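You operate a simulated robot arm through the tools that you are given. There is no shell and no other tool. Be economical: measure what you need, move in short steps, check, and stop when the job is done.

You are at the controls of a simulated two-armed robot. One attempt, no reset.

JOB
Hold the cup on the top of the long bench steady with one hand and put the copper bridge from the shelf of the tray bench in it with the other.

Only the result counts: the job must be done as asked and must still hold three seconds after the hand-in. Knocking over, shifting, dropping, spilling or breaking anything else fails it.

ROBOT AND FRAMES
Two 7-joint arms with two-finger parallel grippers on one trunk, on a base that drives. Base frame: it is fixed to the floor where the robot stands at the start and does not move with it; the origin is under the middle of the robot, x ahead of it, y to its left, z up. Lengths are in mm, angles in rad, forces in N, time in s.
The left shoulder is at the start at [70, 156, 1091], the right one opposite. Places, roughly: cup [-1750, 1000, 1000]. Payload 3.91 kg a hand.
The tool frame of a hand sits at the grasp point between the pads (the TCP): z along the fingers, y along the line on which they close. The tips reach 30 mm beyond it. Largest opening 110 mm; finger width 20, thickness 10; the body of the gripper, 48 by 112 mm, starts 55 mm behind the TCP.
Orientation is told as [roll, pitch, yaw] about the base's x, y, z axes, in that order, counted from this pose: with the fingers straight down and closing along the base's y, the tool's x points along the base's -x, its y along +y and its z along -z.

CONTROLS
- The arms move only by the tool nudge_tool. It takes "left_series", "right_series" or both (then of equal length, played together; a hand with none holds still); each is a list of rows, each a list of 7 numbers: the shift along the tool's x, y, z in mm, then the turn, a rotation vector about the tool's x, y, z in rad, then the finger opening in mm, from 0 to 110. In form: [[tx, ty, tz, ax, ay, az, jaw], ...]. A call has 1 to 20 rows; each row is the pose to reach, as a shift and turn from the pose commanded when the call began, along the tool's axes at that moment. Each row takes 0.2 s and may step no farther than 50 mm and 0.15 rad from the row before; otherwise, or with a gripper value out of range, the whole call is refused. A pose out of reach is approached as far as the arm can. The call stops where the force on the tool passes 40 N (or 10 N more than at its start, if that is more) or the arm is blocked; 0.2 s more then pass. Each finger travels about 108 mm/s and halts on what it meets, pressing with about 31 N; the grip force reading is that of the motor and also rises with nothing between the fingers. The clock runs only during rows and for 0.2 s after the last one: add rows that repeat a pose to give the fingers time. It gives the time, the measured TCP pose, the force on the tool (base axes), the opening and the grip force at its end, in the units of the frame above (readings bear some noise), with the torque about the TCP (base axes, N m) and any sound that the robot's microphone picked up.
- Cameras (640 x 400 px; columns grow to the right, rows downward): "scene" is now at [118.4, -5.8, 1283.7]; the picture's right is [-0.08, -1.00, 0.00], its down [-0.85, 0.07, -0.52] and it looks along [0.52, -0.04, -0.86] (base axes); focal length 260 px, centre (320, 200). "left" rides on the left gripper at [72, -17, -103] in its tool frame; the picture's right is [0.23, 0.97, 0.00], its down [-0.76, 0.18, -0.62] and it looks along [-0.61, 0.14, 0.78] (tool axes); focal length 222 px, centre (320, 200). "right" rides on the right gripper at [72, 17, -103] in its tool frame; the picture's right is [-0.23, 0.97, 0.00], its down [-0.76, -0.18, -0.62] and it looks along [-0.61, -0.14, 0.78] (tool axes); focal length 222 px, centre (320, 200). There is no depth. A picture from a camera that has moved, and an enlarged one, comes with that camera's place and axes in the base frame and with its lens.
- get_image(camera): a new picture of that camera. No time passes.
- raise_lower(by): slides the trunk up (or, below 0, down) by that many mm; the arms and the scene camera ride with it, the base frame stays. It gives what a move gives, with no picture.
- drive_base(legs): drives the robot by 1 to 6 legs, each [ahead, left, turn to the left] in mm, mm and rad, along the robot's own axes; the way and the turn of a leg run together, so that a leg with both is an arc; at most 1500 mm and 3.142 rad a leg. The arms and the cameras ride along, it lands a little off, and it stops where it bumps. It gives what a move gives.
- turn_head(pan, tilt): turns the head with the scene camera to pan (to the left, within 1.501 rad either way) and tilt (down, from -0.506 to 1.204), counted from straight ahead of the robot. It gives what a move gives.
- zoom(camera, box): a new picture of the part [left, top, right, bottom] of that camera's present view, enlarged. No time passes.
- hand_in(): hands the job in; it is judged then, once.

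Go step by step. Nothing tells you exact positions but the pictures and the camera data: compare them with the known pose of the tool, close in by small moves and look again before you grip or let go. The budget is 120 turns and 88 pictures, counting those below and the enlarged ones. Unless the task says otherwise, let go and move clear before handing in.

The tools are called by a JSON object that holds its "api" and its "payload". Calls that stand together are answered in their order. nudge_tool: Moves the arms, as the interface text tells. Its arguments: {"type":"object","properties":{"left_series":{"type":"array","items":{"type":"array","items":{"type":"number"}}},"right_series":{"type":"array","items":{"type":"array","items":{"type":"number"}}}},"required":[]} The other tools are called the same way: raise_lower (by) slides the trunk up or down; drive_base (legs) drives the base; turn_head (pan, tilt) turns the head that bears the scene camera; get_image (camera) takes a picture; zoom (camera, box) takes an enlarged picture of a part of a camera's view; hand_in () hands the job in.

At the start:

```text
time_s: 0.0
left_tool_pos: [393.7, 203.2, 672.3]
left_orientation: [0.002, -0.002, 0.002]
left_ft_force: [-0.3, 0.3, -0.3]
left_moment: [-0.02, 0.03, 0.02]
left_grip_width: 110.3
left_gripper_force: 0.1
right_tool_pos: [487.9, -234.5, 713.5]
right_orientation: [0.001, -0.001, -0.001]
right_ft_force: [-1.0, 0.4, -0.5]
right_moment: [0.0, 0.02, -0.02]
right_grip_width: 109.9
right_gripper_force: 0.0
trunk travel left (down, up): [-536.0, 404.0]
robot x, y, heading: [1.7, 0.4, 0.004]
head pan, tilt: [-0.082, 1.026]
```

scene: 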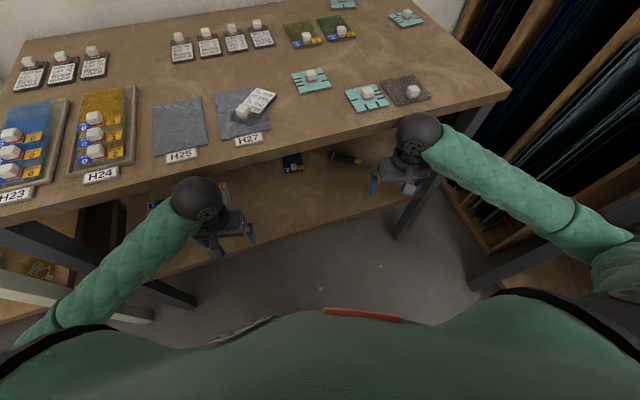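
right: 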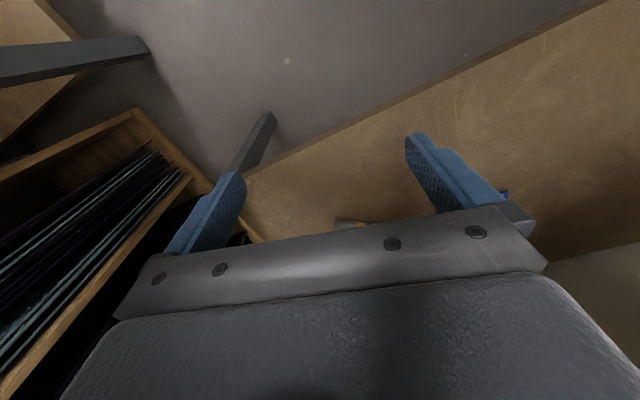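
left: 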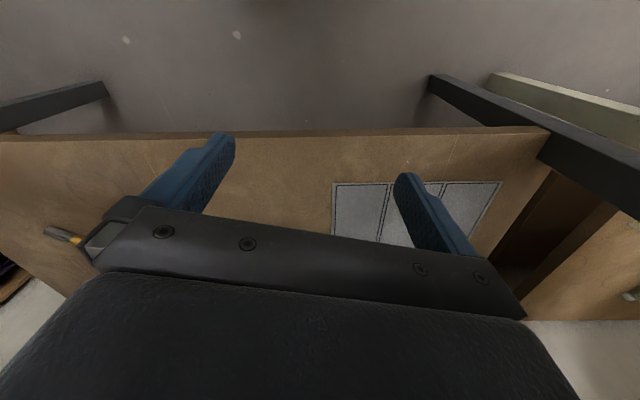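

The bench ahead has trays labelled H23–H27 and a shelf underneath, so it may be the tray bench. I'll look around with the head to find the others.

{"api": "turn_head", "payload": {"pan": 0.0, "tilt": 0.5}}

{"api": "get_image", "payload": {"camera": "scene"}}

{"api": "turn_head", "payload": {"pan": 1.45, "tilt": 0.4}}

{"api": "get_image", "payload": {"camera": "scene"}}

{"api": "turn_head", "payload": {"pan": -1.45, "tilt": 0.4}}

{"api": "get_image", "payload": {"camera": "scene"}}

```text
time_s: 0.9
left_tool_pos: [393.3, 204.1, 671.2]
left_orientation: [-0.001, 0.0, -0.001]
left_ft_force: [0.5, -0.1, -0.2]
left_moment: [0.03, -0.02, -0.03]
left_grip_width: 110.1
left_gripper_force: 0.0
right_tool_pos: [487.4, -236.2, 713.3]
right_orientation: [-0.001, -0.001, 0.001]
right_ft_force: [1.4, 0.1, 0.3]
right_moment: [-0.01, 0.03, -0.01]
right_grip_width: 110.1
right_gripper_force: 0.1
trunk travel left (down, up): [-536.0, 404.0]
robot x, y, heading: [3.2, -2.7, 0.001]
head pan, tilt: [0.0, 0.499]
```

```text
84 pictures are left
camera scene: at [141.6, -0.2, 1326.5], right [0.0, -1.0, 0.0], down [-0.48, 0.0, -0.88], along [0.88, 0.0, -0.48], focal length 260 px, centre (320, 200)
```

scene: 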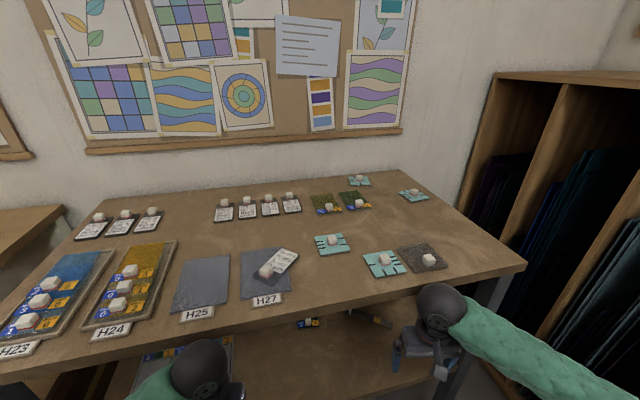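

```text
time_s: 2.5
left_tool_pos: [393.7, 203.3, 671.5]
left_orientation: [0.0, -0.001, 0.0]
left_ft_force: [0.8, 0.1, 0.0]
left_moment: [0.01, 0.03, -0.01]
left_grip_width: 110.0
left_gripper_force: 0.0
right_tool_pos: [488.4, -234.8, 713.1]
right_orientation: [-0.002, 0.0, 0.002]
right_ft_force: [-0.2, 0.0, 0.6]
right_moment: [0.03, -0.03, 0.0]
right_grip_width: 110.0
right_gripper_force: 0.0
trunk travel left (down, up): [-536.0, 404.0]
robot x, y, heading: [0.9, 1.9, -0.0]
head pan, tilt: [1.45, 0.4]
```

```text
83 pictures are left
camera scene: at [61.8, 91.7, 1335.8], right [0.99, -0.12, 0.0], down [-0.05, -0.39, -0.92], along [0.11, 0.91, -0.39], focal length 260 px, centre (320, 200)
```

scene: 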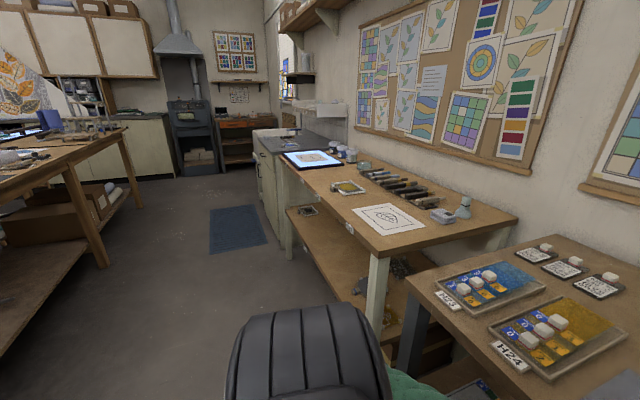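

```text
time_s: 5.0
left_tool_pos: [394.1, 204.2, 672.8]
left_orientation: [-0.001, -0.001, 0.0]
left_ft_force: [-0.2, -0.7, 0.1]
left_moment: [0.05, 0.03, -0.01]
left_grip_width: 110.0
left_gripper_force: 0.1
right_tool_pos: [488.3, -236.6, 712.7]
right_orientation: [-0.001, 0.002, -0.001]
right_ft_force: [0.3, -0.4, 0.4]
right_moment: [0.01, -0.02, 0.0]
right_grip_width: 110.1
right_gripper_force: 0.0
trunk travel left (down, up): [-536.0, 404.0]
robot x, y, heading: [-0.7, -0.4, -0.0]
head pan, tilt: [-1.45, 0.4]
```

```text
82 pictures are left
camera scene: at [61.8, -92.2, 1335.8], right [-0.99, -0.12, 0.0], down [-0.05, 0.39, -0.92], along [0.11, -0.91, -0.39], focal length 260 px, centre (320, 200)
```

scene: 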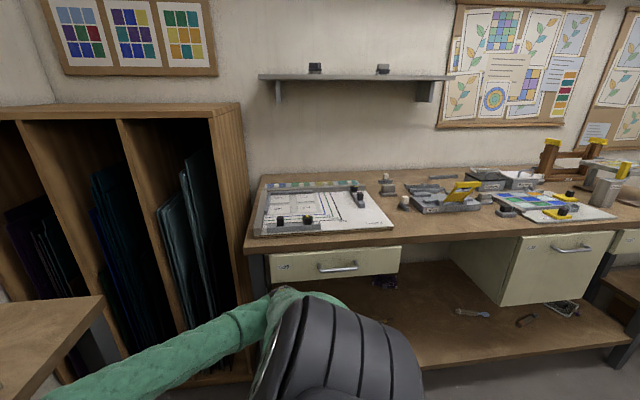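

The tray bench is the one ahead. I'll back off and lower the trunk to look at its shelf.

{"api": "drive_base", "payload": {"legs": [[-450, 0, 0]]}}

{"api": "raise_lower", "payload": {"by": -400}}

{"api": "turn_head", "payload": {"pan": 0.0, "tilt": 0.35}}

{"api": "get_image", "payload": {"camera": "scene"}}

```text
time_s: 7.8
left_tool_pos: [-61.7, 203.3, 672.7]
left_orientation: [-0.001, 0.002, -0.005]
left_ft_force: [0.1, -0.1, 0.0]
left_moment: [0.0, -0.03, 0.0]
left_grip_width: 110.2
left_gripper_force: 0.1
right_tool_pos: [31.3, -236.5, 713.3]
right_orientation: [-0.002, 0.001, -0.003]
right_ft_force: [0.8, 0.1, -0.3]
right_moment: [0.0, 0.0, 0.02]
right_grip_width: 110.0
right_gripper_force: 0.1
trunk travel left (down, up): [-536.0, 404.0]
robot x, y, heading: [-455.5, -0.4, -0.005]
head pan, tilt: [-1.45, 0.4]
```

```text
time_s: 11.6
left_tool_pos: [-60.4, 204.0, 272.0]
left_orientation: [0.001, 0.0, -0.005]
left_ft_force: [-0.3, -0.1, -0.4]
left_moment: [-0.01, 0.0, -0.03]
left_grip_width: 110.1
left_gripper_force: 0.1
right_tool_pos: [32.4, -237.1, 313.8]
right_orientation: [0.0, 0.0, -0.003]
right_ft_force: [0.6, 0.0, -1.1]
right_moment: [-0.01, -0.01, 0.04]
right_grip_width: 110.2
right_gripper_force: 0.1
trunk travel left (down, up): [-136.0, 804.0]
robot x, y, heading: [-454.2, 1.3, -0.005]
head pan, tilt: [-1.45, 0.4]
```

```text
time_s: 13.2
left_tool_pos: [-60.1, 203.0, 272.7]
left_orientation: [0.001, 0.001, -0.005]
left_ft_force: [-0.2, -0.2, 0.3]
left_moment: [-0.02, -0.01, -0.03]
left_grip_width: 109.9
left_gripper_force: 0.1
right_tool_pos: [32.4, -237.6, 313.4]
right_orientation: [-0.001, 0.0, -0.002]
right_ft_force: [0.2, 0.0, 0.9]
right_moment: [-0.01, -0.06, -0.02]
right_grip_width: 109.8
right_gripper_force: 0.1
trunk travel left (down, up): [-136.0, 804.0]
robot x, y, heading: [-455.9, -0.8, 0.001]
head pan, tilt: [0.0, 0.351]
```

```text
81 pictures are left
camera scene: at [-311.5, 0.1, 940.3], right [-0.01, -1.0, 0.0], down [-0.34, 0.0, -0.94], along [0.94, 0.0, -0.34], focal length 260 px, centre (320, 200)
```

scene: 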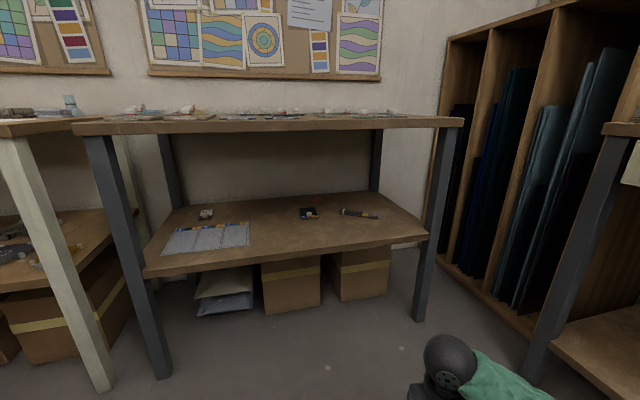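

{"api": "zoom", "payload": {"camera": "scene", "box": [150, 190, 270, 265]}}

{"api": "zoom", "payload": {"camera": "scene", "box": [280, 190, 400, 265]}}

```text
5.33 times, centred on (210, 228) of scene
camera zoom: at [-311.5, 0.1, 940.3], right [-0.01, -1.0, 0.0], down [-0.34, 0.0, -0.94], along [0.94, 0.0, -0.34], focal length 1388 px, centre (907, 53)
```

zoom: 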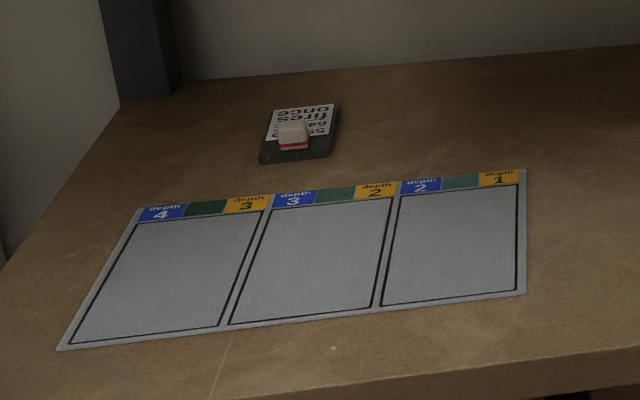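

```text
5.33 times, centred on (340, 228) of scene
camera zoom: at [-311.5, 0.1, 940.3], right [-0.01, -1.0, 0.0], down [-0.34, 0.0, -0.94], along [0.94, 0.0, -0.34], focal length 1388 px, centre (213, 53)
```

zoom: 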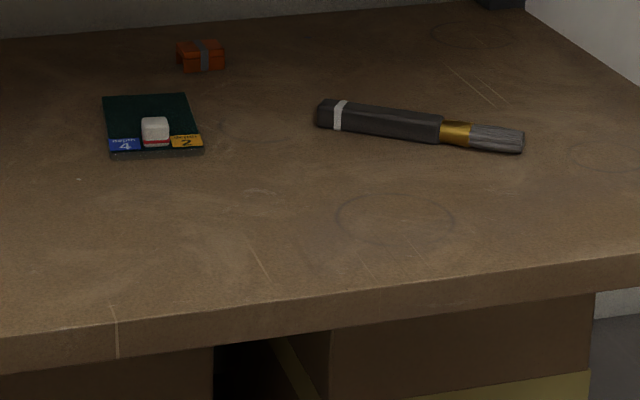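

{"api": "zoom", "payload": {"camera": "scene", "box": [305, 192, 337, 212]}}

```text
16.00 times, centred on (321, 202) of scene
camera zoom: at [-311.5, 0.1, 940.3], right [-0.01, -1.0, 0.0], down [-0.34, 0.0, -0.94], along [0.94, 0.0, -0.34], focal length 4164 px, centre (304, 168)
```

zoom: 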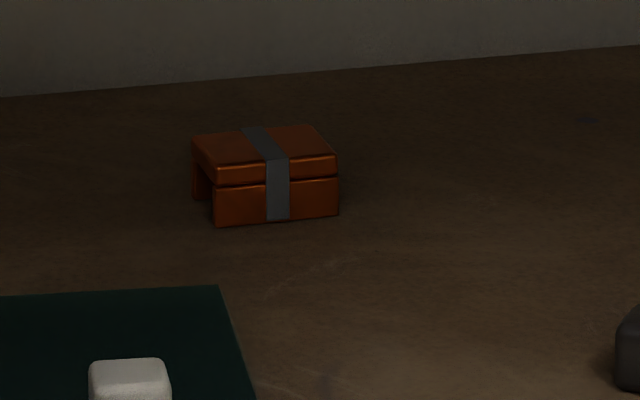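

The copper bridge is the small orange-brown block near the back of the tray bench shelf, at about [917, 11, 480]. Before planning the grasp I'll turn and look at the cup on the long bench.

{"api": "drive_base", "payload": {"legs": [[0, 0, 1.57]]}}

{"api": "raise_lower", "payload": {"by": 400}}

{"api": "turn_head", "payload": {"pan": 0.9, "tilt": 0.3}}

{"api": "get_image", "payload": {"camera": "scene"}}

```text
time_s: 17.4
left_tool_pos: [-661.0, 393.9, 272.3]
left_orientation: [0.001, 0.001, 1.574]
left_ft_force: [-0.6, 0.1, 0.2]
left_moment: [-0.01, -0.02, -0.01]
left_grip_width: 110.0
left_gripper_force: 0.1
right_tool_pos: [-222.2, 489.9, 313.1]
right_orientation: [-0.001, -0.001, 1.575]
right_ft_force: [0.2, -0.4, 0.4]
right_moment: [-0.01, 0.02, -0.03]
right_grip_width: 109.9
right_gripper_force: 0.0
trunk travel left (down, up): [-136.0, 804.0]
robot x, y, heading: [-457.5, 0.4, 1.577]
head pan, tilt: [0.0, 0.351]
```

```text
time_s: 21.3
left_tool_pos: [-661.0, 394.8, 673.0]
left_orientation: [0.0, -0.002, 1.574]
left_ft_force: [-0.6, 0.5, 0.1]
left_moment: [-0.01, -0.03, 0.01]
left_grip_width: 110.0
left_gripper_force: 0.0
right_tool_pos: [-220.5, 489.9, 713.2]
right_orientation: [0.001, -0.001, 1.577]
right_ft_force: [-0.3, -0.3, 0.0]
right_moment: [-0.01, 0.02, 0.0]
right_grip_width: 110.1
right_gripper_force: 0.1
trunk travel left (down, up): [-536.0, 404.0]
robot x, y, heading: [-455.8, 2.7, 1.575]
head pan, tilt: [0.0, 0.351]
```

```text
time_s: 22.5
left_tool_pos: [-659.6, 395.0, 672.4]
left_orientation: [0.0, 0.0, 1.573]
left_ft_force: [0.0, -0.1, -0.8]
left_moment: [-0.03, 0.0, -0.02]
left_grip_width: 110.0
left_gripper_force: 0.1
right_tool_pos: [-221.2, 489.5, 713.8]
right_orientation: [-0.001, 0.001, 1.576]
right_ft_force: [-0.3, -0.9, -0.6]
right_moment: [0.0, 0.01, 0.02]
right_grip_width: 110.0
right_gripper_force: 0.0
trunk travel left (down, up): [-536.0, 404.0]
robot x, y, heading: [-457.9, -0.8, 1.574]
head pan, tilt: [0.901, 0.3]
```

```text
77 pictures are left
camera scene: at [-528.5, 109.0, 1345.0], right [0.62, 0.79, 0.0], down [0.23, -0.18, -0.96], along [-0.75, 0.59, -0.3], focal length 260 px, centre (320, 200)
```

scene: 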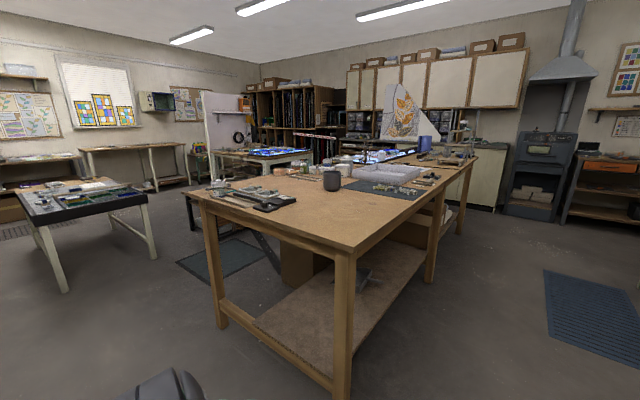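

{"api": "zoom", "payload": {"camera": "scene", "box": [280, 140, 400, 215]}}

{"api": "zoom", "payload": {"camera": "scene", "box": [190, 130, 510, 330]}}

```text
5.33 times, centred on (340, 178) of scene
camera zoom: at [-528.5, 109.0, 1345.0], right [0.62, 0.79, 0.0], down [0.23, -0.18, -0.96], along [-0.75, 0.59, -0.3], focal length 1388 px, centre (213, 320)
```

zoom: 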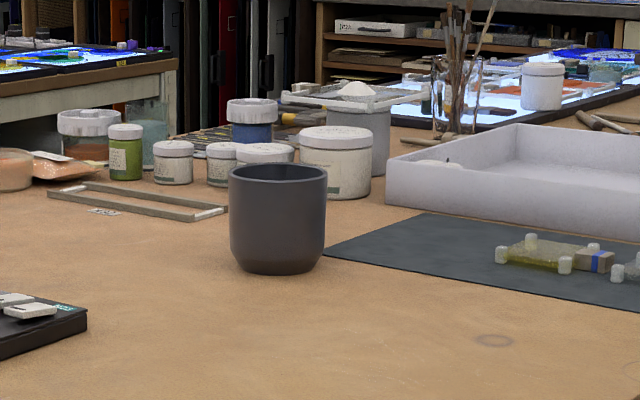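

```text
2.00 times, centred on (350, 230) of scene
camera zoom: at [-528.5, 109.0, 1345.0], right [0.62, 0.79, 0.0], down [0.23, -0.18, -0.96], along [-0.75, 0.59, -0.3], focal length 520 px, centre (260, 140)
```

zoom: 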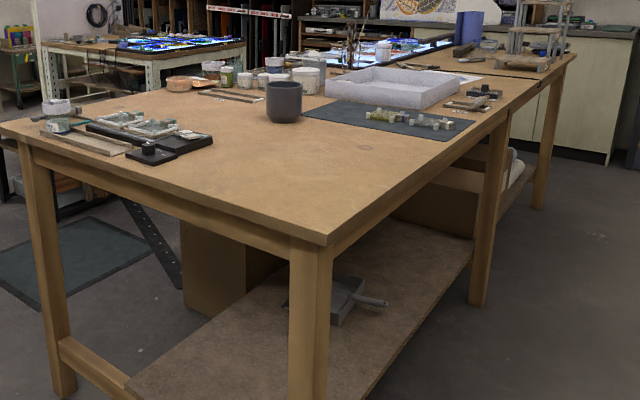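

The cup is dark grey with no handle, about 110 mm high, roughly at [-1690, 1110] and clear of its neighbours. Next I'll tilt the right hand forward and raise it, ready to reach under the tray bench top, and pull the left hand in.

{"api": "nudge_tool", "payload": {"right_series": [[0, 0, -45, 0, -0.1, 0, 110], [0, 0, -90, 0, -0.2, 0, 110], [0, 0, -135, 0, -0.3, 0, 110], [0, 0, -180, 0, -0.4, 0, 110], [0, 0, -220, 0, -0.5, 0, 110], [0, 0, -250, 0, -0.6, 0, 110], [0, 0, -250, 0, -0.6, 0, 110]], "left_series": [[20, 0, -40, 0, 0, 0, 110], [40, 0, -80, 0, 0, 0, 110], [60, 0, -120, 0, 0, 0, 110], [80, 0, -160, 0, 0, 0, 110], [80, 0, -160, 0, 0, 0, 110], [80, 0, -160, 0, 0, 0, 110], [80, 0, -160, 0, 0, 0, 110]]}}

{"api": "drive_base", "payload": {"legs": [[0, 0, -1.574], [300, 200, 0]]}}

{"api": "raise_lower", "payload": {"by": -340}}

{"api": "turn_head", "payload": {"pan": -0.15, "tilt": 0.45}}

{"api": "get_image", "payload": {"camera": "scene"}}

{"api": "get_image", "payload": {"camera": "right"}}

```text
time_s: 24.1
left_tool_pos: [-639.9, 447.6, 796.6]
left_orientation: [0.0, 0.001, 1.575]
left_ft_force: [-1.3, -0.3, -0.8]
left_moment: [0.02, 0.01, -0.02]
left_grip_width: 109.8
left_gripper_force: 0.1
left hand out of reach, approached as far as the arm can: row 1, 2, 3, 4, 5, 6, 7
right_tool_pos: [-220.2, 571.8, 980.4]
right_orientation: [0.0, -0.6, 1.577]
right_ft_force: [-0.1, -0.6, 0.5]
right_moment: [-0.01, -0.01, -0.01]
right_grip_width: 110.1
right_gripper_force: 0.1
right hand out of reach, approached as far as the arm can: row 3, 4, 5, 6, 7
trunk travel left (down, up): [-536.0, 404.0]
robot x, y, heading: [-457.2, 0.7, 1.571]
head pan, tilt: [0.901, 0.3]
```

```text
time_s: 30.2
left_tool_pos: [300.7, 378.0, 796.6]
left_orientation: [0.0, 0.004, -0.016]
left_ft_force: [0.3, 0.7, -0.8]
left_moment: [0.01, 0.01, 0.0]
left_grip_width: 110.1
left_gripper_force: 0.0
right_tool_pos: [417.7, -43.3, 979.1]
right_orientation: [-0.002, -0.599, -0.016]
right_ft_force: [0.2, -1.1, 0.1]
right_moment: [0.0, 0.03, -0.01]
right_grip_width: 110.1
right_gripper_force: 0.0
trunk travel left (down, up): [-536.0, 404.0]
robot x, y, heading: [-152.9, 203.8, -0.014]
head pan, tilt: [0.901, 0.3]
```

```text
time_s: 33.6
left_tool_pos: [299.9, 377.8, 457.4]
left_orientation: [-0.001, 0.003, -0.015]
left_ft_force: [0.0, 0.4, -0.1]
left_moment: [-0.01, -0.01, -0.01]
left_grip_width: 110.0
left_gripper_force: 0.1
right_tool_pos: [416.7, -43.6, 638.3]
right_orientation: [-0.001, -0.599, -0.013]
right_ft_force: [-1.0, 0.2, -0.6]
right_moment: [-0.02, 0.0, -0.03]
right_grip_width: 110.1
right_gripper_force: 0.1
trunk travel left (down, up): [-196.0, 744.0]
robot x, y, heading: [-150.8, 204.5, -0.016]
head pan, tilt: [0.901, 0.3]
```

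```text
time_s: 34.9
left_tool_pos: [299.3, 378.7, 457.5]
left_orientation: [0.0, 0.002, -0.015]
left_ft_force: [-0.2, 0.4, 0.1]
left_moment: [0.01, -0.02, 0.01]
left_grip_width: 110.3
left_gripper_force: 0.0
right_tool_pos: [415.8, -43.7, 638.8]
right_orientation: [0.0, -0.598, -0.014]
right_ft_force: [0.4, 0.2, -0.1]
right_moment: [-0.02, 0.01, 0.01]
right_grip_width: 109.9
right_gripper_force: 0.1
trunk travel left (down, up): [-196.0, 744.0]
robot x, y, heading: [-151.3, 200.4, -0.016]
head pan, tilt: [-0.15, 0.45]
```

```text
74 pictures are left
camera scene: at [-9.0, 185.8, 991.1], right [-0.16, -0.99, 0.0], down [-0.43, 0.07, -0.9], along [0.89, -0.15, -0.44], focal length 260 px, centre (320, 200)
```

scene: 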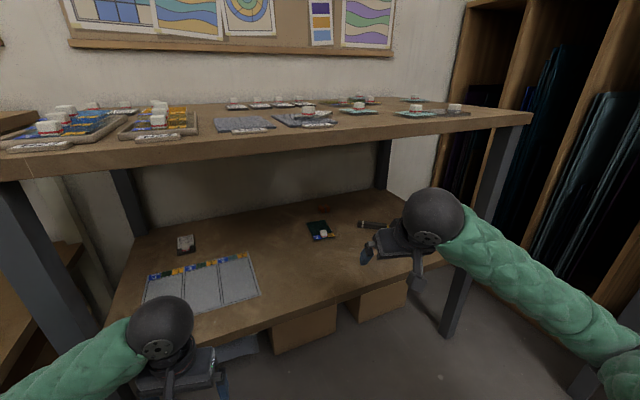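

```text
73 pictures are left
camera right: at [298.1, -25.1, 682.8], right [0.2, 0.97, 0.13], down [0.28, -0.18, 0.94], along [0.94, -0.16, -0.3], focal length 222 px, centre (320, 200)
```

right: 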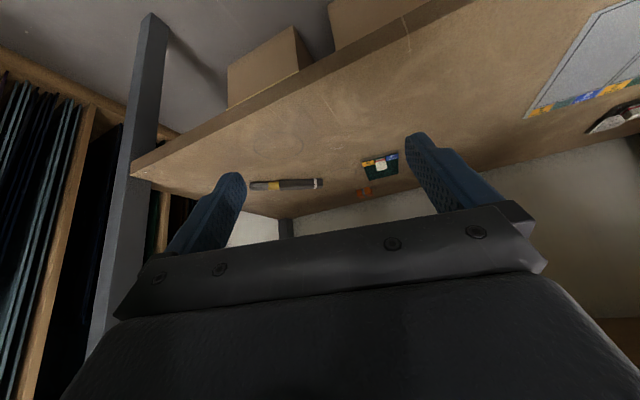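

{"api": "zoom", "payload": {"camera": "right", "box": [336, 170, 400, 210]}}

{"api": "zoom", "payload": {"camera": "scene", "box": [290, 190, 354, 230]}}

```text
10.00 times, centred on (368, 190) of right
camera zoom: at [298.1, -25.1, 682.8], right [0.2, 0.97, 0.13], down [0.28, -0.18, 0.94], along [0.94, -0.16, -0.3], focal length 2221 px, centre (-160, 300)
```

zoom: 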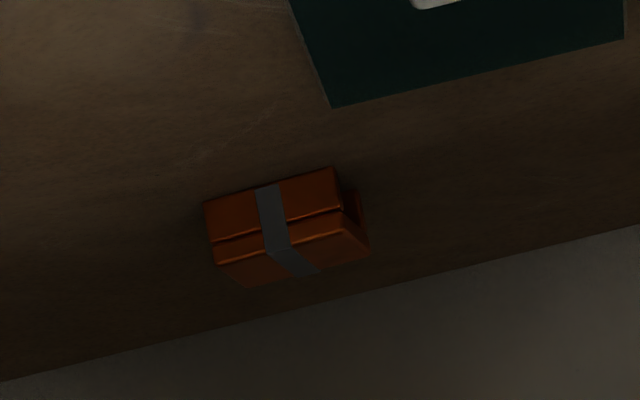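

```text
10.00 times, centred on (322, 210) of scene
camera zoom: at [-9.0, 185.8, 991.1], right [-0.16, -0.99, 0.0], down [-0.43, 0.07, -0.9], along [0.89, -0.15, -0.44], focal length 2602 px, centre (300, 100)
```

zoom: 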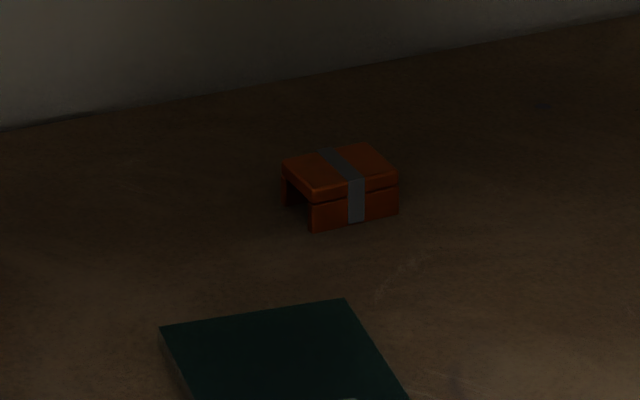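

Triangulating puts the bridge at about [947, 7], shelf height about 474, yaw about +0.2. I'll lower a little and drive forward so the right hand enters the gap above the shelf.

{"api": "raise_lower", "payload": {"by": -75}}

{"api": "drive_base", "payload": {"legs": [[200, 55, 0.015]]}}

{"api": "get_image", "payload": {"camera": "scene"}}

{"api": "get_image", "payload": {"camera": "right"}}

```text
time_s: 36.0
left_tool_pos: [299.1, 378.9, 382.3]
left_orientation: [0.0, 0.003, -0.015]
left_ft_force: [0.3, -0.3, -0.1]
left_moment: [0.0, 0.02, -0.03]
left_grip_width: 110.0
left_gripper_force: 0.2
right_tool_pos: [415.9, -44.3, 564.6]
right_orientation: [0.001, -0.598, -0.015]
right_ft_force: [-0.4, -0.5, 0.4]
right_moment: [0.02, 0.01, 0.0]
right_grip_width: 110.1
right_gripper_force: 0.0
trunk travel left (down, up): [-121.0, 819.0]
robot x, y, heading: [-152.8, 197.3, -0.014]
head pan, tilt: [-0.15, 0.45]
```

```text
time_s: 37.2
left_tool_pos: [348.4, 423.7, 383.1]
left_orientation: [-0.012, 0.006, 0.044]
left_ft_force: [-9.9, -2.7, 4.6]
left_moment: [0.28, -0.95, 0.05]
left_grip_width: 109.6
left_gripper_force: 0.0
right_tool_pos: [504.7, 16.1, 564.9]
right_orientation: [-0.001, -0.6, 0.067]
right_ft_force: [0.6, 0.0, 0.7]
right_moment: [0.0, 0.02, 0.01]
right_grip_width: 109.8
right_gripper_force: 0.0
trunk travel left (down, up): [-121.0, 819.0]
robot x, y, heading: [-78.2, 213.6, 0.065]
head pan, tilt: [-0.15, 0.45]
stopped in leg 1: the force on the tool passed its limit at 230 N (the readings are from after the stop); the commanded pose is now the measured one
```

```text
70 pictures are left
camera scene: at [62.1, 211.9, 916.0], right [-0.08, -1.0, 0.0], down [-0.43, 0.04, -0.9], along [0.9, -0.08, -0.44], focal length 260 px, centre (320, 200)
```

scene: 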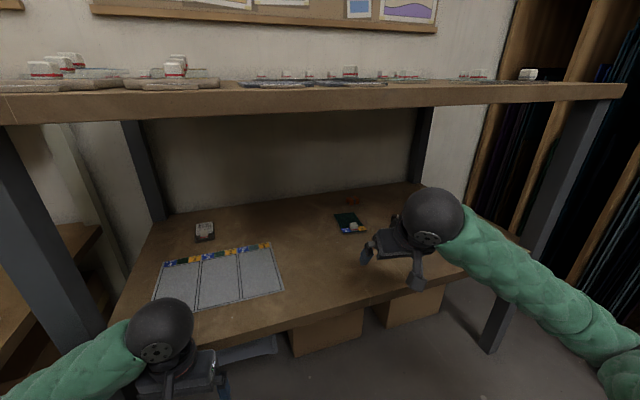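

```text
69 pictures are left
camera right: at [385.7, 26.4, 607.7], right [0.12, 0.98, 0.13], down [0.29, -0.16, 0.94], along [0.95, -0.08, -0.3], focal length 222 px, centre (320, 200)
```

right: 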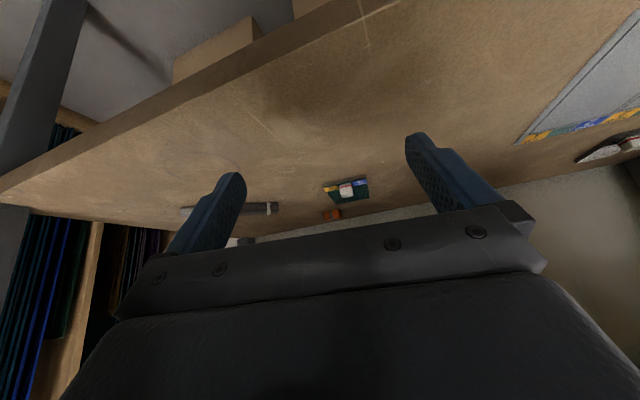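

The left hand bumped the shelf edge; nothing appears to have shifted. I'll back off and fold the left hand in closer before advancing again.

{"api": "drive_base", "payload": {"legs": [[-100, 0, -0.065]]}}

{"api": "nudge_tool", "payload": {"left_series": [[40, 10, 15, 0, 0, 0, 110], [80, 20, 30, 0, 0, 0, 110], [120, 30, 40, 0, 0, 0, 110], [160, 40, 40, 0, 0, 0, 110], [200, 50, 40, 0, 0, 0, 110], [240, 60, 40, 0, 0, 0, 110], [240, 60, 40, 0, 0, 0, 110]]}}

```text
time_s: 38.4
left_tool_pos: [261.0, 393.0, 383.0]
left_orientation: [-0.011, 0.009, -0.023]
left_ft_force: [-0.5, 0.3, 0.9]
left_moment: [0.0, 0.0, 0.01]
left_grip_width: 110.0
left_gripper_force: 0.1
right_tool_pos: [391.2, -24.1, 563.5]
right_orientation: [-0.002, -0.599, 0.001]
right_ft_force: [-0.6, 0.5, -0.5]
right_moment: [0.0, 0.02, 0.0]
right_grip_width: 110.1
right_gripper_force: 0.0
trunk travel left (down, up): [-121.0, 819.0]
robot x, y, heading: [-175.6, 215.0, -0.003]
head pan, tilt: [-0.15, 0.45]
```

```text
time_s: 40.0
left_tool_pos: [166.4, 467.2, 204.7]
left_orientation: [-0.012, 0.01, -0.021]
left_ft_force: [0.0, -0.1, 0.0]
left_moment: [-0.01, 0.01, -0.02]
left_grip_width: 109.9
left_gripper_force: 0.0
left hand out of reach, approached as far as the arm can: row 1, 2, 3, 4, 5, 6, 7
right_tool_pos: [391.8, -23.7, 562.8]
right_orientation: [-0.003, -0.599, 0.001]
right_ft_force: [-0.3, -0.3, 0.4]
right_moment: [-0.04, 0.0, 0.01]
right_grip_width: 110.0
right_gripper_force: 0.0
trunk travel left (down, up): [-121.0, 819.0]
robot x, y, heading: [-178.3, 213.0, -0.003]
head pan, tilt: [-0.15, 0.45]
```

{"api": "nudge_tool", "payload": {"left_series": [[40, 0, 10, 0, 0, 0, 110], [80, 0, 20, 0, 0, 0, 110], [120, 0, 30, 0, 0, 0, 110], [150, 0, 40, 0, 0, 0, 110], [150, 0, 40, 0, 0, 0, 110]]}}

{"api": "turn_head", "payload": {"pan": 0.3, "tilt": 0.8}}

{"api": "get_image", "payload": {"camera": "scene"}}

```text
time_s: 41.2
left_tool_pos: [39.6, 475.8, 120.4]
left_orientation: [-0.011, 0.007, -0.021]
left_ft_force: [-0.5, -0.7, -0.1]
left_moment: [-0.02, -0.02, -0.02]
left_grip_width: 109.8
left_gripper_force: 0.1
left hand out of reach, approached as far as the arm can: row 1, 2, 3, 4, 5
right_tool_pos: [390.7, -23.2, 563.0]
right_orientation: [-0.002, -0.598, 0.001]
right_ft_force: [-0.6, 0.3, 0.2]
right_moment: [0.04, -0.01, -0.02]
right_grip_width: 110.3
right_gripper_force: 0.0
trunk travel left (down, up): [-121.0, 819.0]
robot x, y, heading: [-181.3, 217.0, -0.0]
head pan, tilt: [-0.15, 0.45]
```

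```text
time_s: 42.1
left_tool_pos: [39.4, 474.4, 120.1]
left_orientation: [-0.012, 0.008, -0.022]
left_ft_force: [0.2, -0.3, 0.3]
left_moment: [-0.01, 0.0, 0.01]
left_grip_width: 110.0
left_gripper_force: 0.1
right_tool_pos: [392.2, -24.6, 563.6]
right_orientation: [-0.001, -0.599, -0.001]
right_ft_force: [1.1, 0.5, 1.1]
right_moment: [-0.02, -0.02, 0.03]
right_grip_width: 110.2
right_gripper_force: 0.1
trunk travel left (down, up): [-121.0, 819.0]
robot x, y, heading: [-177.5, 211.7, 0.002]
head pan, tilt: [0.3, 0.799]
```

```text
68 pictures are left
camera scene: at [-51.1, 236.9, 885.7], right [0.29, -0.96, 0.0], down [-0.68, -0.21, -0.7], along [0.67, 0.21, -0.72], focal length 260 px, centre (320, 200)
```

scene: 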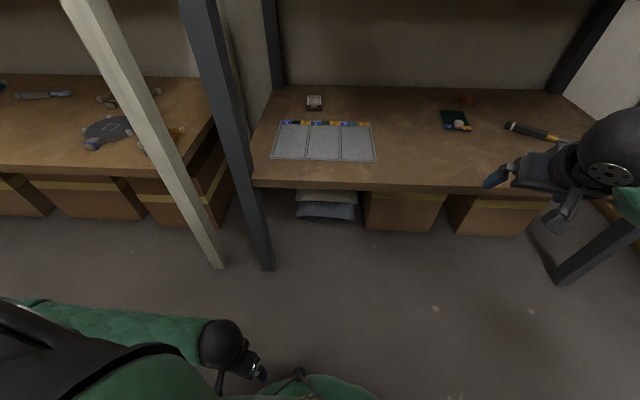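

{"api": "drive_base", "payload": {"legs": [[0, 0, 0.2], [0, -188, 0], [190, 0, 0]]}}

{"api": "turn_head", "payload": {"pan": -0.2, "tilt": 0.6}}

{"api": "get_image", "payload": {"camera": "scene"}}

{"api": "get_image", "payload": {"camera": "right"}}

```text
time_s: 45.5
left_tool_pos: [207.8, 367.4, 119.5]
left_orientation: [-0.011, 0.009, 0.179]
left_ft_force: [0.2, -0.1, -0.1]
left_moment: [-0.01, -0.03, 0.01]
left_grip_width: 110.1
left_gripper_force: 0.1
right_tool_pos: [652.4, -54.0, 563.7]
right_orientation: [-0.001, -0.6, 0.2]
right_ft_force: [0.5, 0.0, -0.1]
right_moment: [-0.02, 0.0, -0.01]
right_grip_width: 109.9
right_gripper_force: 0.1
trunk travel left (down, up): [-121.0, 819.0]
robot x, y, heading: [46.1, 62.2, 0.204]
head pan, tilt: [0.3, 0.799]
```

```text
time_s: 46.4
left_tool_pos: [208.2, 365.9, 119.4]
left_orientation: [-0.011, 0.01, 0.177]
left_ft_force: [0.0, -1.2, -0.3]
left_moment: [-0.02, 0.02, -0.03]
left_grip_width: 110.2
left_gripper_force: 0.0
right_tool_pos: [651.9, -53.8, 562.9]
right_orientation: [-0.001, -0.6, 0.2]
right_ft_force: [-0.3, -0.9, -0.4]
right_moment: [0.01, 0.02, 0.04]
right_grip_width: 110.0
right_gripper_force: 0.0
trunk travel left (down, up): [-121.0, 819.0]
robot x, y, heading: [49.2, 65.2, 0.198]
head pan, tilt: [-0.201, 0.6]
```

```text
67 pictures are left
camera scene: at [183.7, 75.5, 902.5], right [0.0, -1.0, 0.0], down [-0.57, 0.0, -0.82], along [0.82, 0.0, -0.57], focal length 260 px, centre (320, 200)
```

scene: 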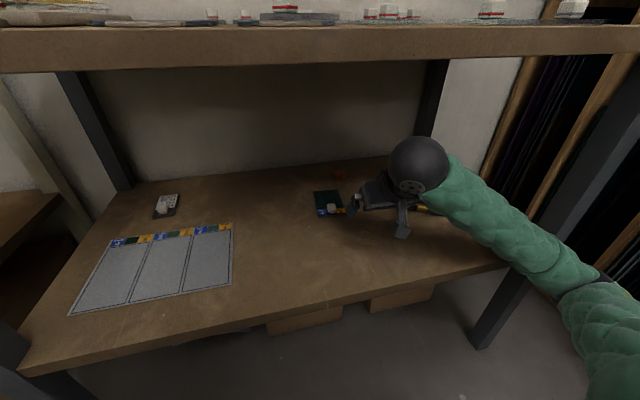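

```text
66 pictures are left
camera right: at [532.3, -60.7, 607.6], right [-0.01, 0.99, 0.13], down [0.31, -0.12, 0.94], along [0.95, 0.05, -0.3], focal length 222 px, centre (320, 200)
```

right: 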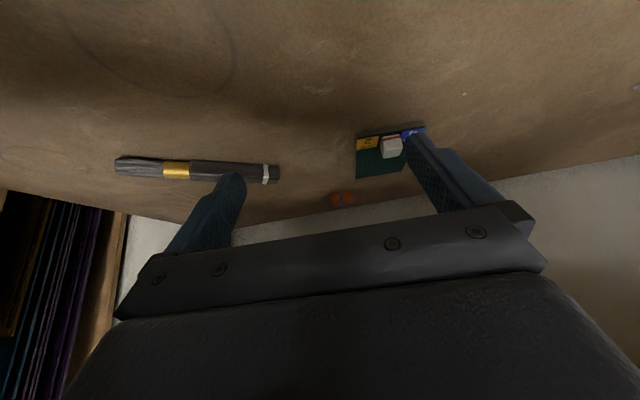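

{"api": "zoom", "payload": {"camera": "right", "box": [310, 178, 374, 218]}}

{"api": "zoom", "payload": {"camera": "scene", "box": [308, 160, 372, 200]}}

```text
10.00 times, centred on (342, 198) of right
camera zoom: at [532.3, -60.7, 607.6], right [-0.01, 0.99, 0.13], down [0.31, -0.12, 0.94], along [0.95, 0.05, -0.3], focal length 2221 px, centre (100, 220)
```

zoom: 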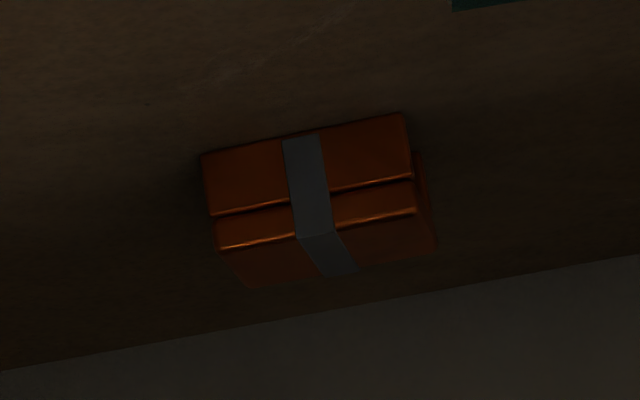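

```text
10.00 times, centred on (340, 180) of scene
camera zoom: at [183.7, 75.5, 902.5], right [0.0, -1.0, 0.0], down [-0.57, 0.0, -0.82], along [0.82, 0.0, -0.57], focal length 2602 px, centre (120, 400)
```

zoom: 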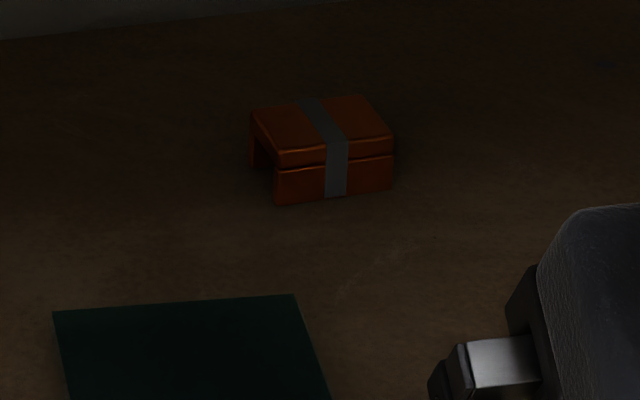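

The bridge's front-left bottom corner comes out at [936, 21, 467]. It is about 39 wide, 28 deep and 21 high at yaw 0.27, with its centre near [954, 6]. I'll move the right hand above it at constant height.

{"api": "nudge_tool", "payload": {"right_series": [[-31, 0, 21, -0.005, 0, -0.007, 110], [-61, 0, 42, -0.01, 0, -0.014, 110], [-92, -1, 63, -0.015, 0, -0.022, 100], [-123, -1, 84, -0.02, 0, -0.029, 90], [-153, -1, 105, -0.025, 0, -0.036, 80], [-184, -2, 126, -0.03, 0, -0.043, 75], [-215, -2, 147, -0.035, 0, -0.05, 75], [-246, -2, 168, -0.04, 0, -0.058, 75], [-246, -2, 168, -0.04, 0, -0.058, 75], [-246, -2, 168, -0.04, 0, -0.058, 75]]}}

{"api": "get_image", "payload": {"camera": "right"}}

{"api": "get_image", "payload": {"camera": "scene"}}

```text
time_s: 48.8
left_tool_pos: [201.1, 332.1, 120.0]
left_orientation: [-0.019, -0.002, 0.051]
left_ft_force: [-0.3, 0.3, 0.5]
left_moment: [-0.01, 0.01, -0.02]
left_grip_width: 109.8
left_gripper_force: 0.1
right_tool_pos: [882.4, -122.9, 587.8]
right_orientation: [-0.015, -0.629, 0.147]
right_ft_force: [-1.0, 0.2, 0.0]
right_moment: [-0.01, -0.05, -0.02]
right_grip_width: 75.0
right_gripper_force: 0.1
trunk travel left (down, up): [-121.0, 819.0]
robot x, y, heading: [3.1, 53.3, 0.074]
head pan, tilt: [-0.201, 0.6]
stopped in row 10 (right hand): the arm was blocked; the commanded pose is now the measured one
```

```text
63 pictures are left
camera right: at [761.6, -123.2, 628.1], right [0.05, 0.99, 0.12], down [0.27, -0.13, 0.95], along [0.96, -0.01, -0.27], focal length 222 px, centre (320, 200)
```

right: 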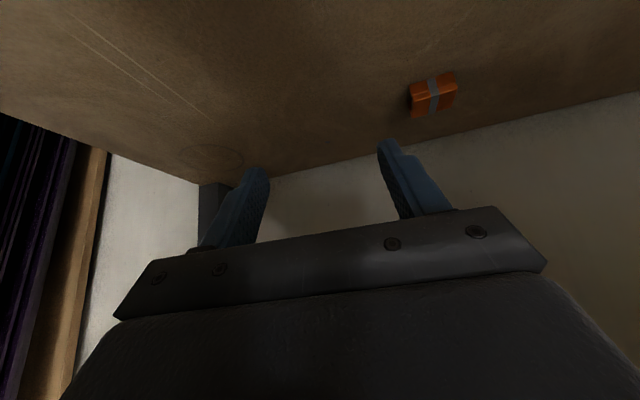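

```text
62 pictures are left
camera scene: at [132.0, 51.4, 903.1], right [-0.13, -0.99, 0.01], down [-0.55, 0.07, -0.83], along [0.82, -0.11, -0.56], focal length 260 px, centre (320, 200)
```

scene: 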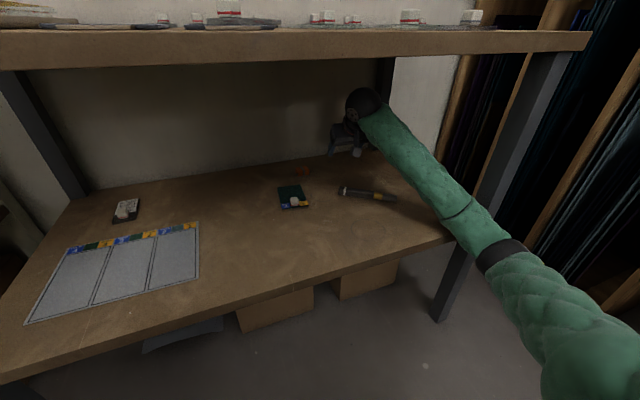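

The elbow caught the right bench leg and pushed the base back; everything on the shelf still looks in place. I'll ease left, back out, and come in from further left so the elbow clears the leg.

{"api": "drive_base", "payload": {"legs": [[0, 60, 0], [-350, 0, 0]]}}

{"api": "nudge_tool", "payload": {"right_series": [[32, 0, -24, 0, 0, 0, 75], [64, 0, -48, 0, 0, 0, 75], [96, 0, -70, 0, 0.007, 0, 75], [128, 0, -95, 0, 0.014, 0, 75], [160, 0, -118, 0, 0.02, 0, 75], [192, 0, -141, 0.01, 0.029, 0, 75], [224, 0, -165, 0.015, 0.029, 0, 75], [224, 0, -165, 0.015, 0.029, 0, 75]]}}

{"api": "get_image", "payload": {"camera": "scene"}}

```text
time_s: 51.7
left_tool_pos: [-149.9, 362.4, 120.6]
left_orientation: [-0.012, 0.007, 0.057]
left_ft_force: [0.4, -0.4, 0.8]
left_moment: [0.01, -0.01, -0.03]
left_grip_width: 110.0
left_gripper_force: 0.1
right_tool_pos: [539.5, -92.5, 570.7]
right_orientation: [-0.007, -0.608, 0.145]
right_ft_force: [-0.5, 0.6, -0.1]
right_moment: [0.04, -0.04, 0.01]
right_grip_width: 74.9
right_gripper_force: 0.2
trunk travel left (down, up): [-121.0, 819.0]
robot x, y, heading: [-349.9, 86.3, 0.073]
head pan, tilt: [-0.201, 0.6]
```

```text
time_s: 53.5
left_tool_pos: [-149.3, 364.0, 121.3]
left_orientation: [-0.009, 0.006, 0.056]
left_ft_force: [-0.8, 0.6, -0.4]
left_moment: [0.04, 0.03, -0.02]
left_grip_width: 109.9
left_gripper_force: 0.1
right_tool_pos: [261.6, -130.9, 579.4]
right_orientation: [-0.02, -0.58, 0.144]
right_ft_force: [0.6, 0.2, -0.1]
right_moment: [0.01, -0.01, 0.03]
right_grip_width: 74.9
right_gripper_force: 0.2
trunk travel left (down, up): [-121.0, 819.0]
robot x, y, heading: [-346.6, 87.5, 0.079]
head pan, tilt: [-0.201, 0.6]
```

```text
61 pictures are left
camera scene: at [-209.2, 77.9, 902.5], right [-0.12, -0.99, 0.0], down [-0.56, 0.07, -0.82], along [0.82, -0.1, -0.57], focal length 260 px, centre (320, 200)
```

scene: 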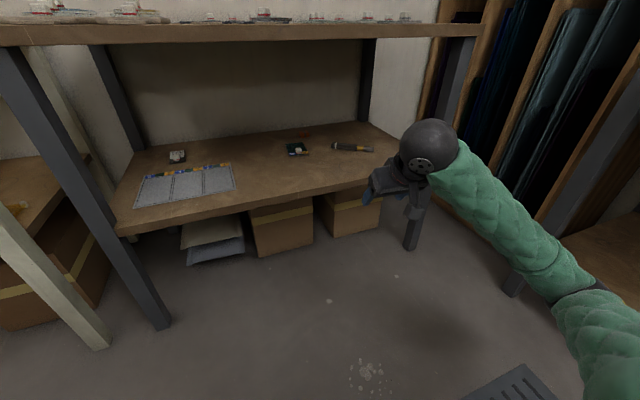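

{"api": "drive_base", "payload": {"legs": [[0, 0, -0.079], [0, 133, 0], [300, 0, 0]]}}

{"api": "turn_head", "payload": {"pan": 0.8, "tilt": 0.8}}

{"api": "get_image", "payload": {"camera": "scene"}}

```text
time_s: 56.9
left_tool_pos: [173.8, 478.3, 121.4]
left_orientation: [-0.01, 0.007, -0.026]
left_ft_force: [-0.5, 0.6, -0.2]
left_moment: [0.02, 0.0, 0.02]
left_grip_width: 110.2
left_gripper_force: 0.1
right_tool_pos: [543.6, -48.3, 578.5]
right_orientation: [-0.021, -0.579, 0.063]
right_ft_force: [0.9, -1.1, 0.4]
right_moment: [0.0, -0.04, 0.01]
right_grip_width: 74.7
right_gripper_force: 0.0
trunk travel left (down, up): [-121.0, 819.0]
robot x, y, heading: [-47.4, 217.6, -0.003]
head pan, tilt: [-0.201, 0.6]
```

```text
time_s: 58.2
left_tool_pos: [173.4, 479.0, 120.1]
left_orientation: [-0.011, 0.007, -0.027]
left_ft_force: [-0.6, 0.2, -0.6]
left_moment: [0.0, -0.01, 0.02]
left_grip_width: 110.2
left_gripper_force: 0.2
right_tool_pos: [544.1, -49.3, 579.4]
right_orientation: [-0.021, -0.58, 0.063]
right_ft_force: [-0.3, 0.6, 0.5]
right_moment: [-0.01, -0.02, 0.01]
right_grip_width: 74.9
right_gripper_force: 0.1
trunk travel left (down, up): [-121.0, 819.0]
robot x, y, heading: [-46.8, 216.0, -0.006]
head pan, tilt: [0.799, 0.799]
```

```text
60 pictures are left
camera scene: at [60.8, 273.9, 885.7], right [0.71, -0.7, 0.0], down [-0.5, -0.51, -0.7], along [0.49, 0.5, -0.72], focal length 260 px, centre (320, 200)
```

scene: 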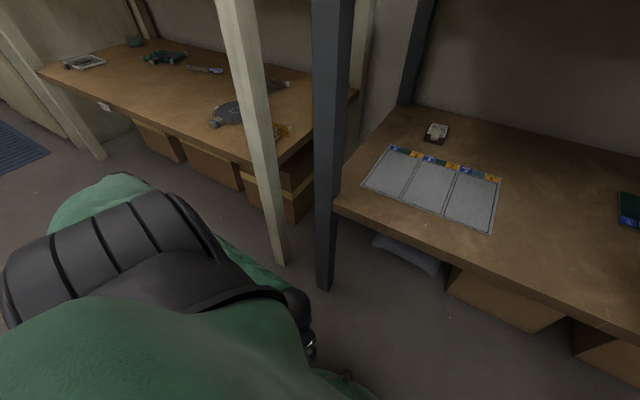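

{"api": "drive_base", "payload": {"legs": [[85, 0, 0]]}}

{"api": "turn_head", "payload": {"pan": -0.3, "tilt": 0.6}}

{"api": "get_image", "payload": {"camera": "scene"}}

{"api": "get_image", "payload": {"camera": "right"}}

```text
time_s: 59.2
left_tool_pos: [258.1, 478.5, 119.8]
left_orientation: [-0.011, 0.007, -0.025]
left_ft_force: [-0.8, 1.0, -0.5]
left_moment: [0.01, 0.0, -0.02]
left_grip_width: 110.2
left_gripper_force: 0.0
right_tool_pos: [627.9, -48.7, 579.6]
right_orientation: [-0.022, -0.578, 0.064]
right_ft_force: [0.2, 0.1, 0.5]
right_moment: [-0.01, 0.01, 0.06]
right_grip_width: 75.3
right_gripper_force: 0.1
trunk travel left (down, up): [-121.0, 819.0]
robot x, y, heading: [40.2, 218.0, -0.004]
head pan, tilt: [0.799, 0.799]
```

```text
time_s: 60.6
left_tool_pos: [259.0, 478.1, 119.1]
left_orientation: [-0.01, 0.006, -0.025]
left_ft_force: [0.0, -0.2, 0.0]
left_moment: [0.0, 0.01, 0.03]
left_grip_width: 110.1
left_gripper_force: 0.0
right_tool_pos: [628.8, -47.0, 579.1]
right_orientation: [-0.023, -0.579, 0.063]
right_ft_force: [-1.0, -0.1, -0.2]
right_moment: [-0.02, 0.05, -0.01]
right_grip_width: 74.7
right_gripper_force: 0.0
trunk travel left (down, up): [-121.0, 819.0]
robot x, y, heading: [36.6, 216.1, -0.005]
head pan, tilt: [-0.3, 0.6]
```

```text
59 pictures are left
camera scene: at [173.7, 189.6, 902.5], right [-0.3, -0.95, 0.0], down [-0.54, 0.17, -0.82], along [0.79, -0.25, -0.57], focal length 260 px, centre (320, 200)
```

scene: 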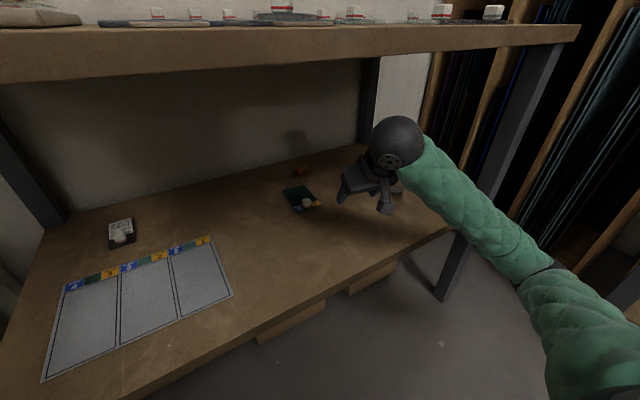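

```text
58 pictures are left
camera right: at [510.8, -36.6, 625.6], right [0.14, 0.98, 0.11], down [0.3, -0.15, 0.94], along [0.94, -0.1, -0.32], focal length 222 px, centre (320, 200)
```

right: 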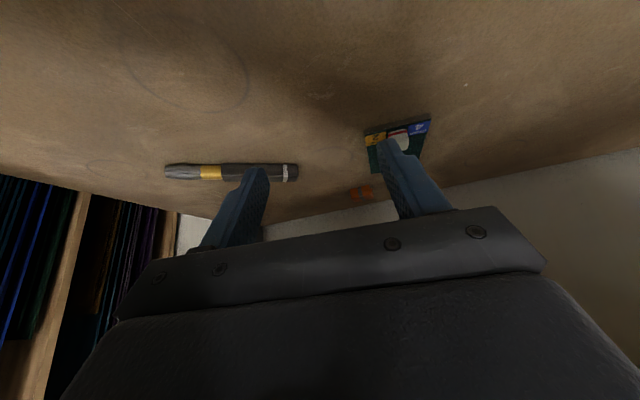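

{"api": "nudge_tool", "payload": {"right_series": [[-32, 4, 23, -0.016, 0, -0.02, 75], [-65, 7, 46, -0.033, 0, -0.04, 75], [-97, 11, 70, -0.05, 0, -0.06, 75], [-130, 15, 93, -0.066, 0, -0.08, 75], [-162, 19, 116, -0.08, 0, -0.1, 75], [-162, 19, 116, -0.08, 0, -0.1, 75]]}}

{"api": "get_image", "payload": {"camera": "scene"}}

```text
time_s: 62.0
left_tool_pos: [257.5, 476.6, 122.7]
left_orientation: [-0.012, 0.0, -0.03]
left_ft_force: [-0.5, 1.0, 0.2]
left_moment: [-0.03, -0.02, -0.02]
left_grip_width: 110.0
left_gripper_force: 0.0
right_tool_pos: [824.0, -25.4, 574.5]
right_orientation: [-0.011, -0.584, 0.179]
right_ft_force: [0.1, -0.5, -0.2]
right_moment: [-0.03, 0.02, 0.02]
right_grip_width: 75.1
right_gripper_force: 0.0
trunk travel left (down, up): [-121.0, 819.0]
robot x, y, heading: [39.3, 215.1, -0.014]
head pan, tilt: [-0.3, 0.6]
```

```text
57 pictures are left
camera scene: at [168.5, 189.3, 904.0], right [-0.3, -0.95, 0.0], down [-0.53, 0.17, -0.83], along [0.79, -0.25, -0.56], focal length 260 px, centre (320, 200)
```

scene: 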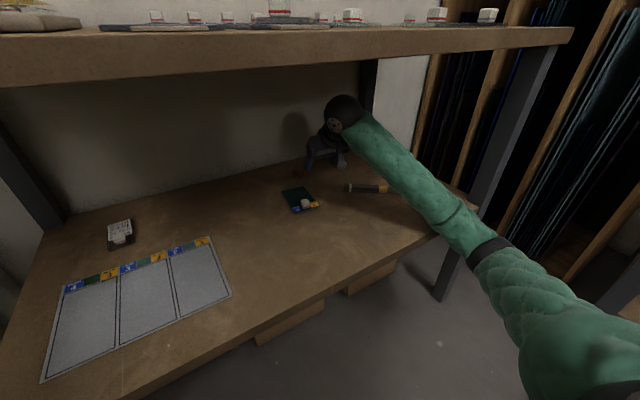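

{"api": "turn_head", "payload": {"pan": -0.3, "tilt": 0.6}}

{"api": "zoom", "payload": {"camera": "scene", "box": [260, 60, 580, 260]}}

{"api": "get_image", "payload": {"camera": "right"}}

```text
time_s: 62.6
left_tool_pos: [258.4, 476.3, 120.4]
left_orientation: [-0.012, 0.0, -0.029]
left_ft_force: [0.4, -0.3, -0.2]
left_moment: [0.0, 0.0, 0.02]
left_grip_width: 110.0
left_gripper_force: 0.0
right_tool_pos: [822.9, -24.5, 575.1]
right_orientation: [-0.012, -0.583, 0.177]
right_ft_force: [0.1, -0.1, -0.6]
right_moment: [-0.04, 0.01, 0.03]
right_grip_width: 75.0
right_gripper_force: 0.1
trunk travel left (down, up): [-121.0, 819.0]
robot x, y, heading: [39.5, 215.4, -0.009]
head pan, tilt: [-0.3, 0.6]
```

```text
2.00 times, centred on (420, 160) of scene
camera zoom: at [168.5, 189.6, 903.6], right [-0.3, -0.95, 0.0], down [-0.53, 0.17, -0.83], along [0.79, -0.25, -0.56], focal length 520 px, centre (120, 280)
```

zoom: 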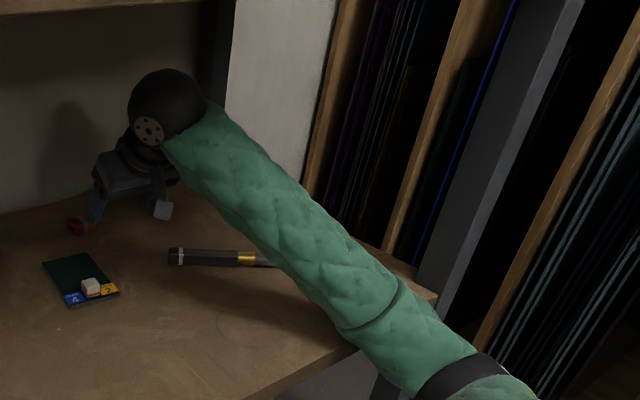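

```text
55 pictures are left
camera right: at [704.2, -27.8, 621.6], right [0.02, 0.99, 0.12], down [0.32, -0.12, 0.94], along [0.95, 0.02, -0.32], focal length 222 px, centre (320, 200)
```

right: 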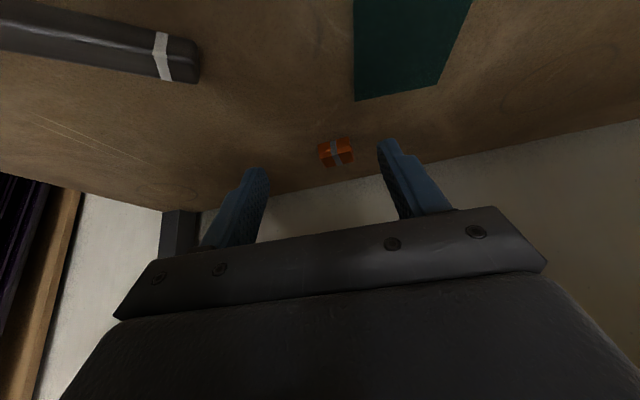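

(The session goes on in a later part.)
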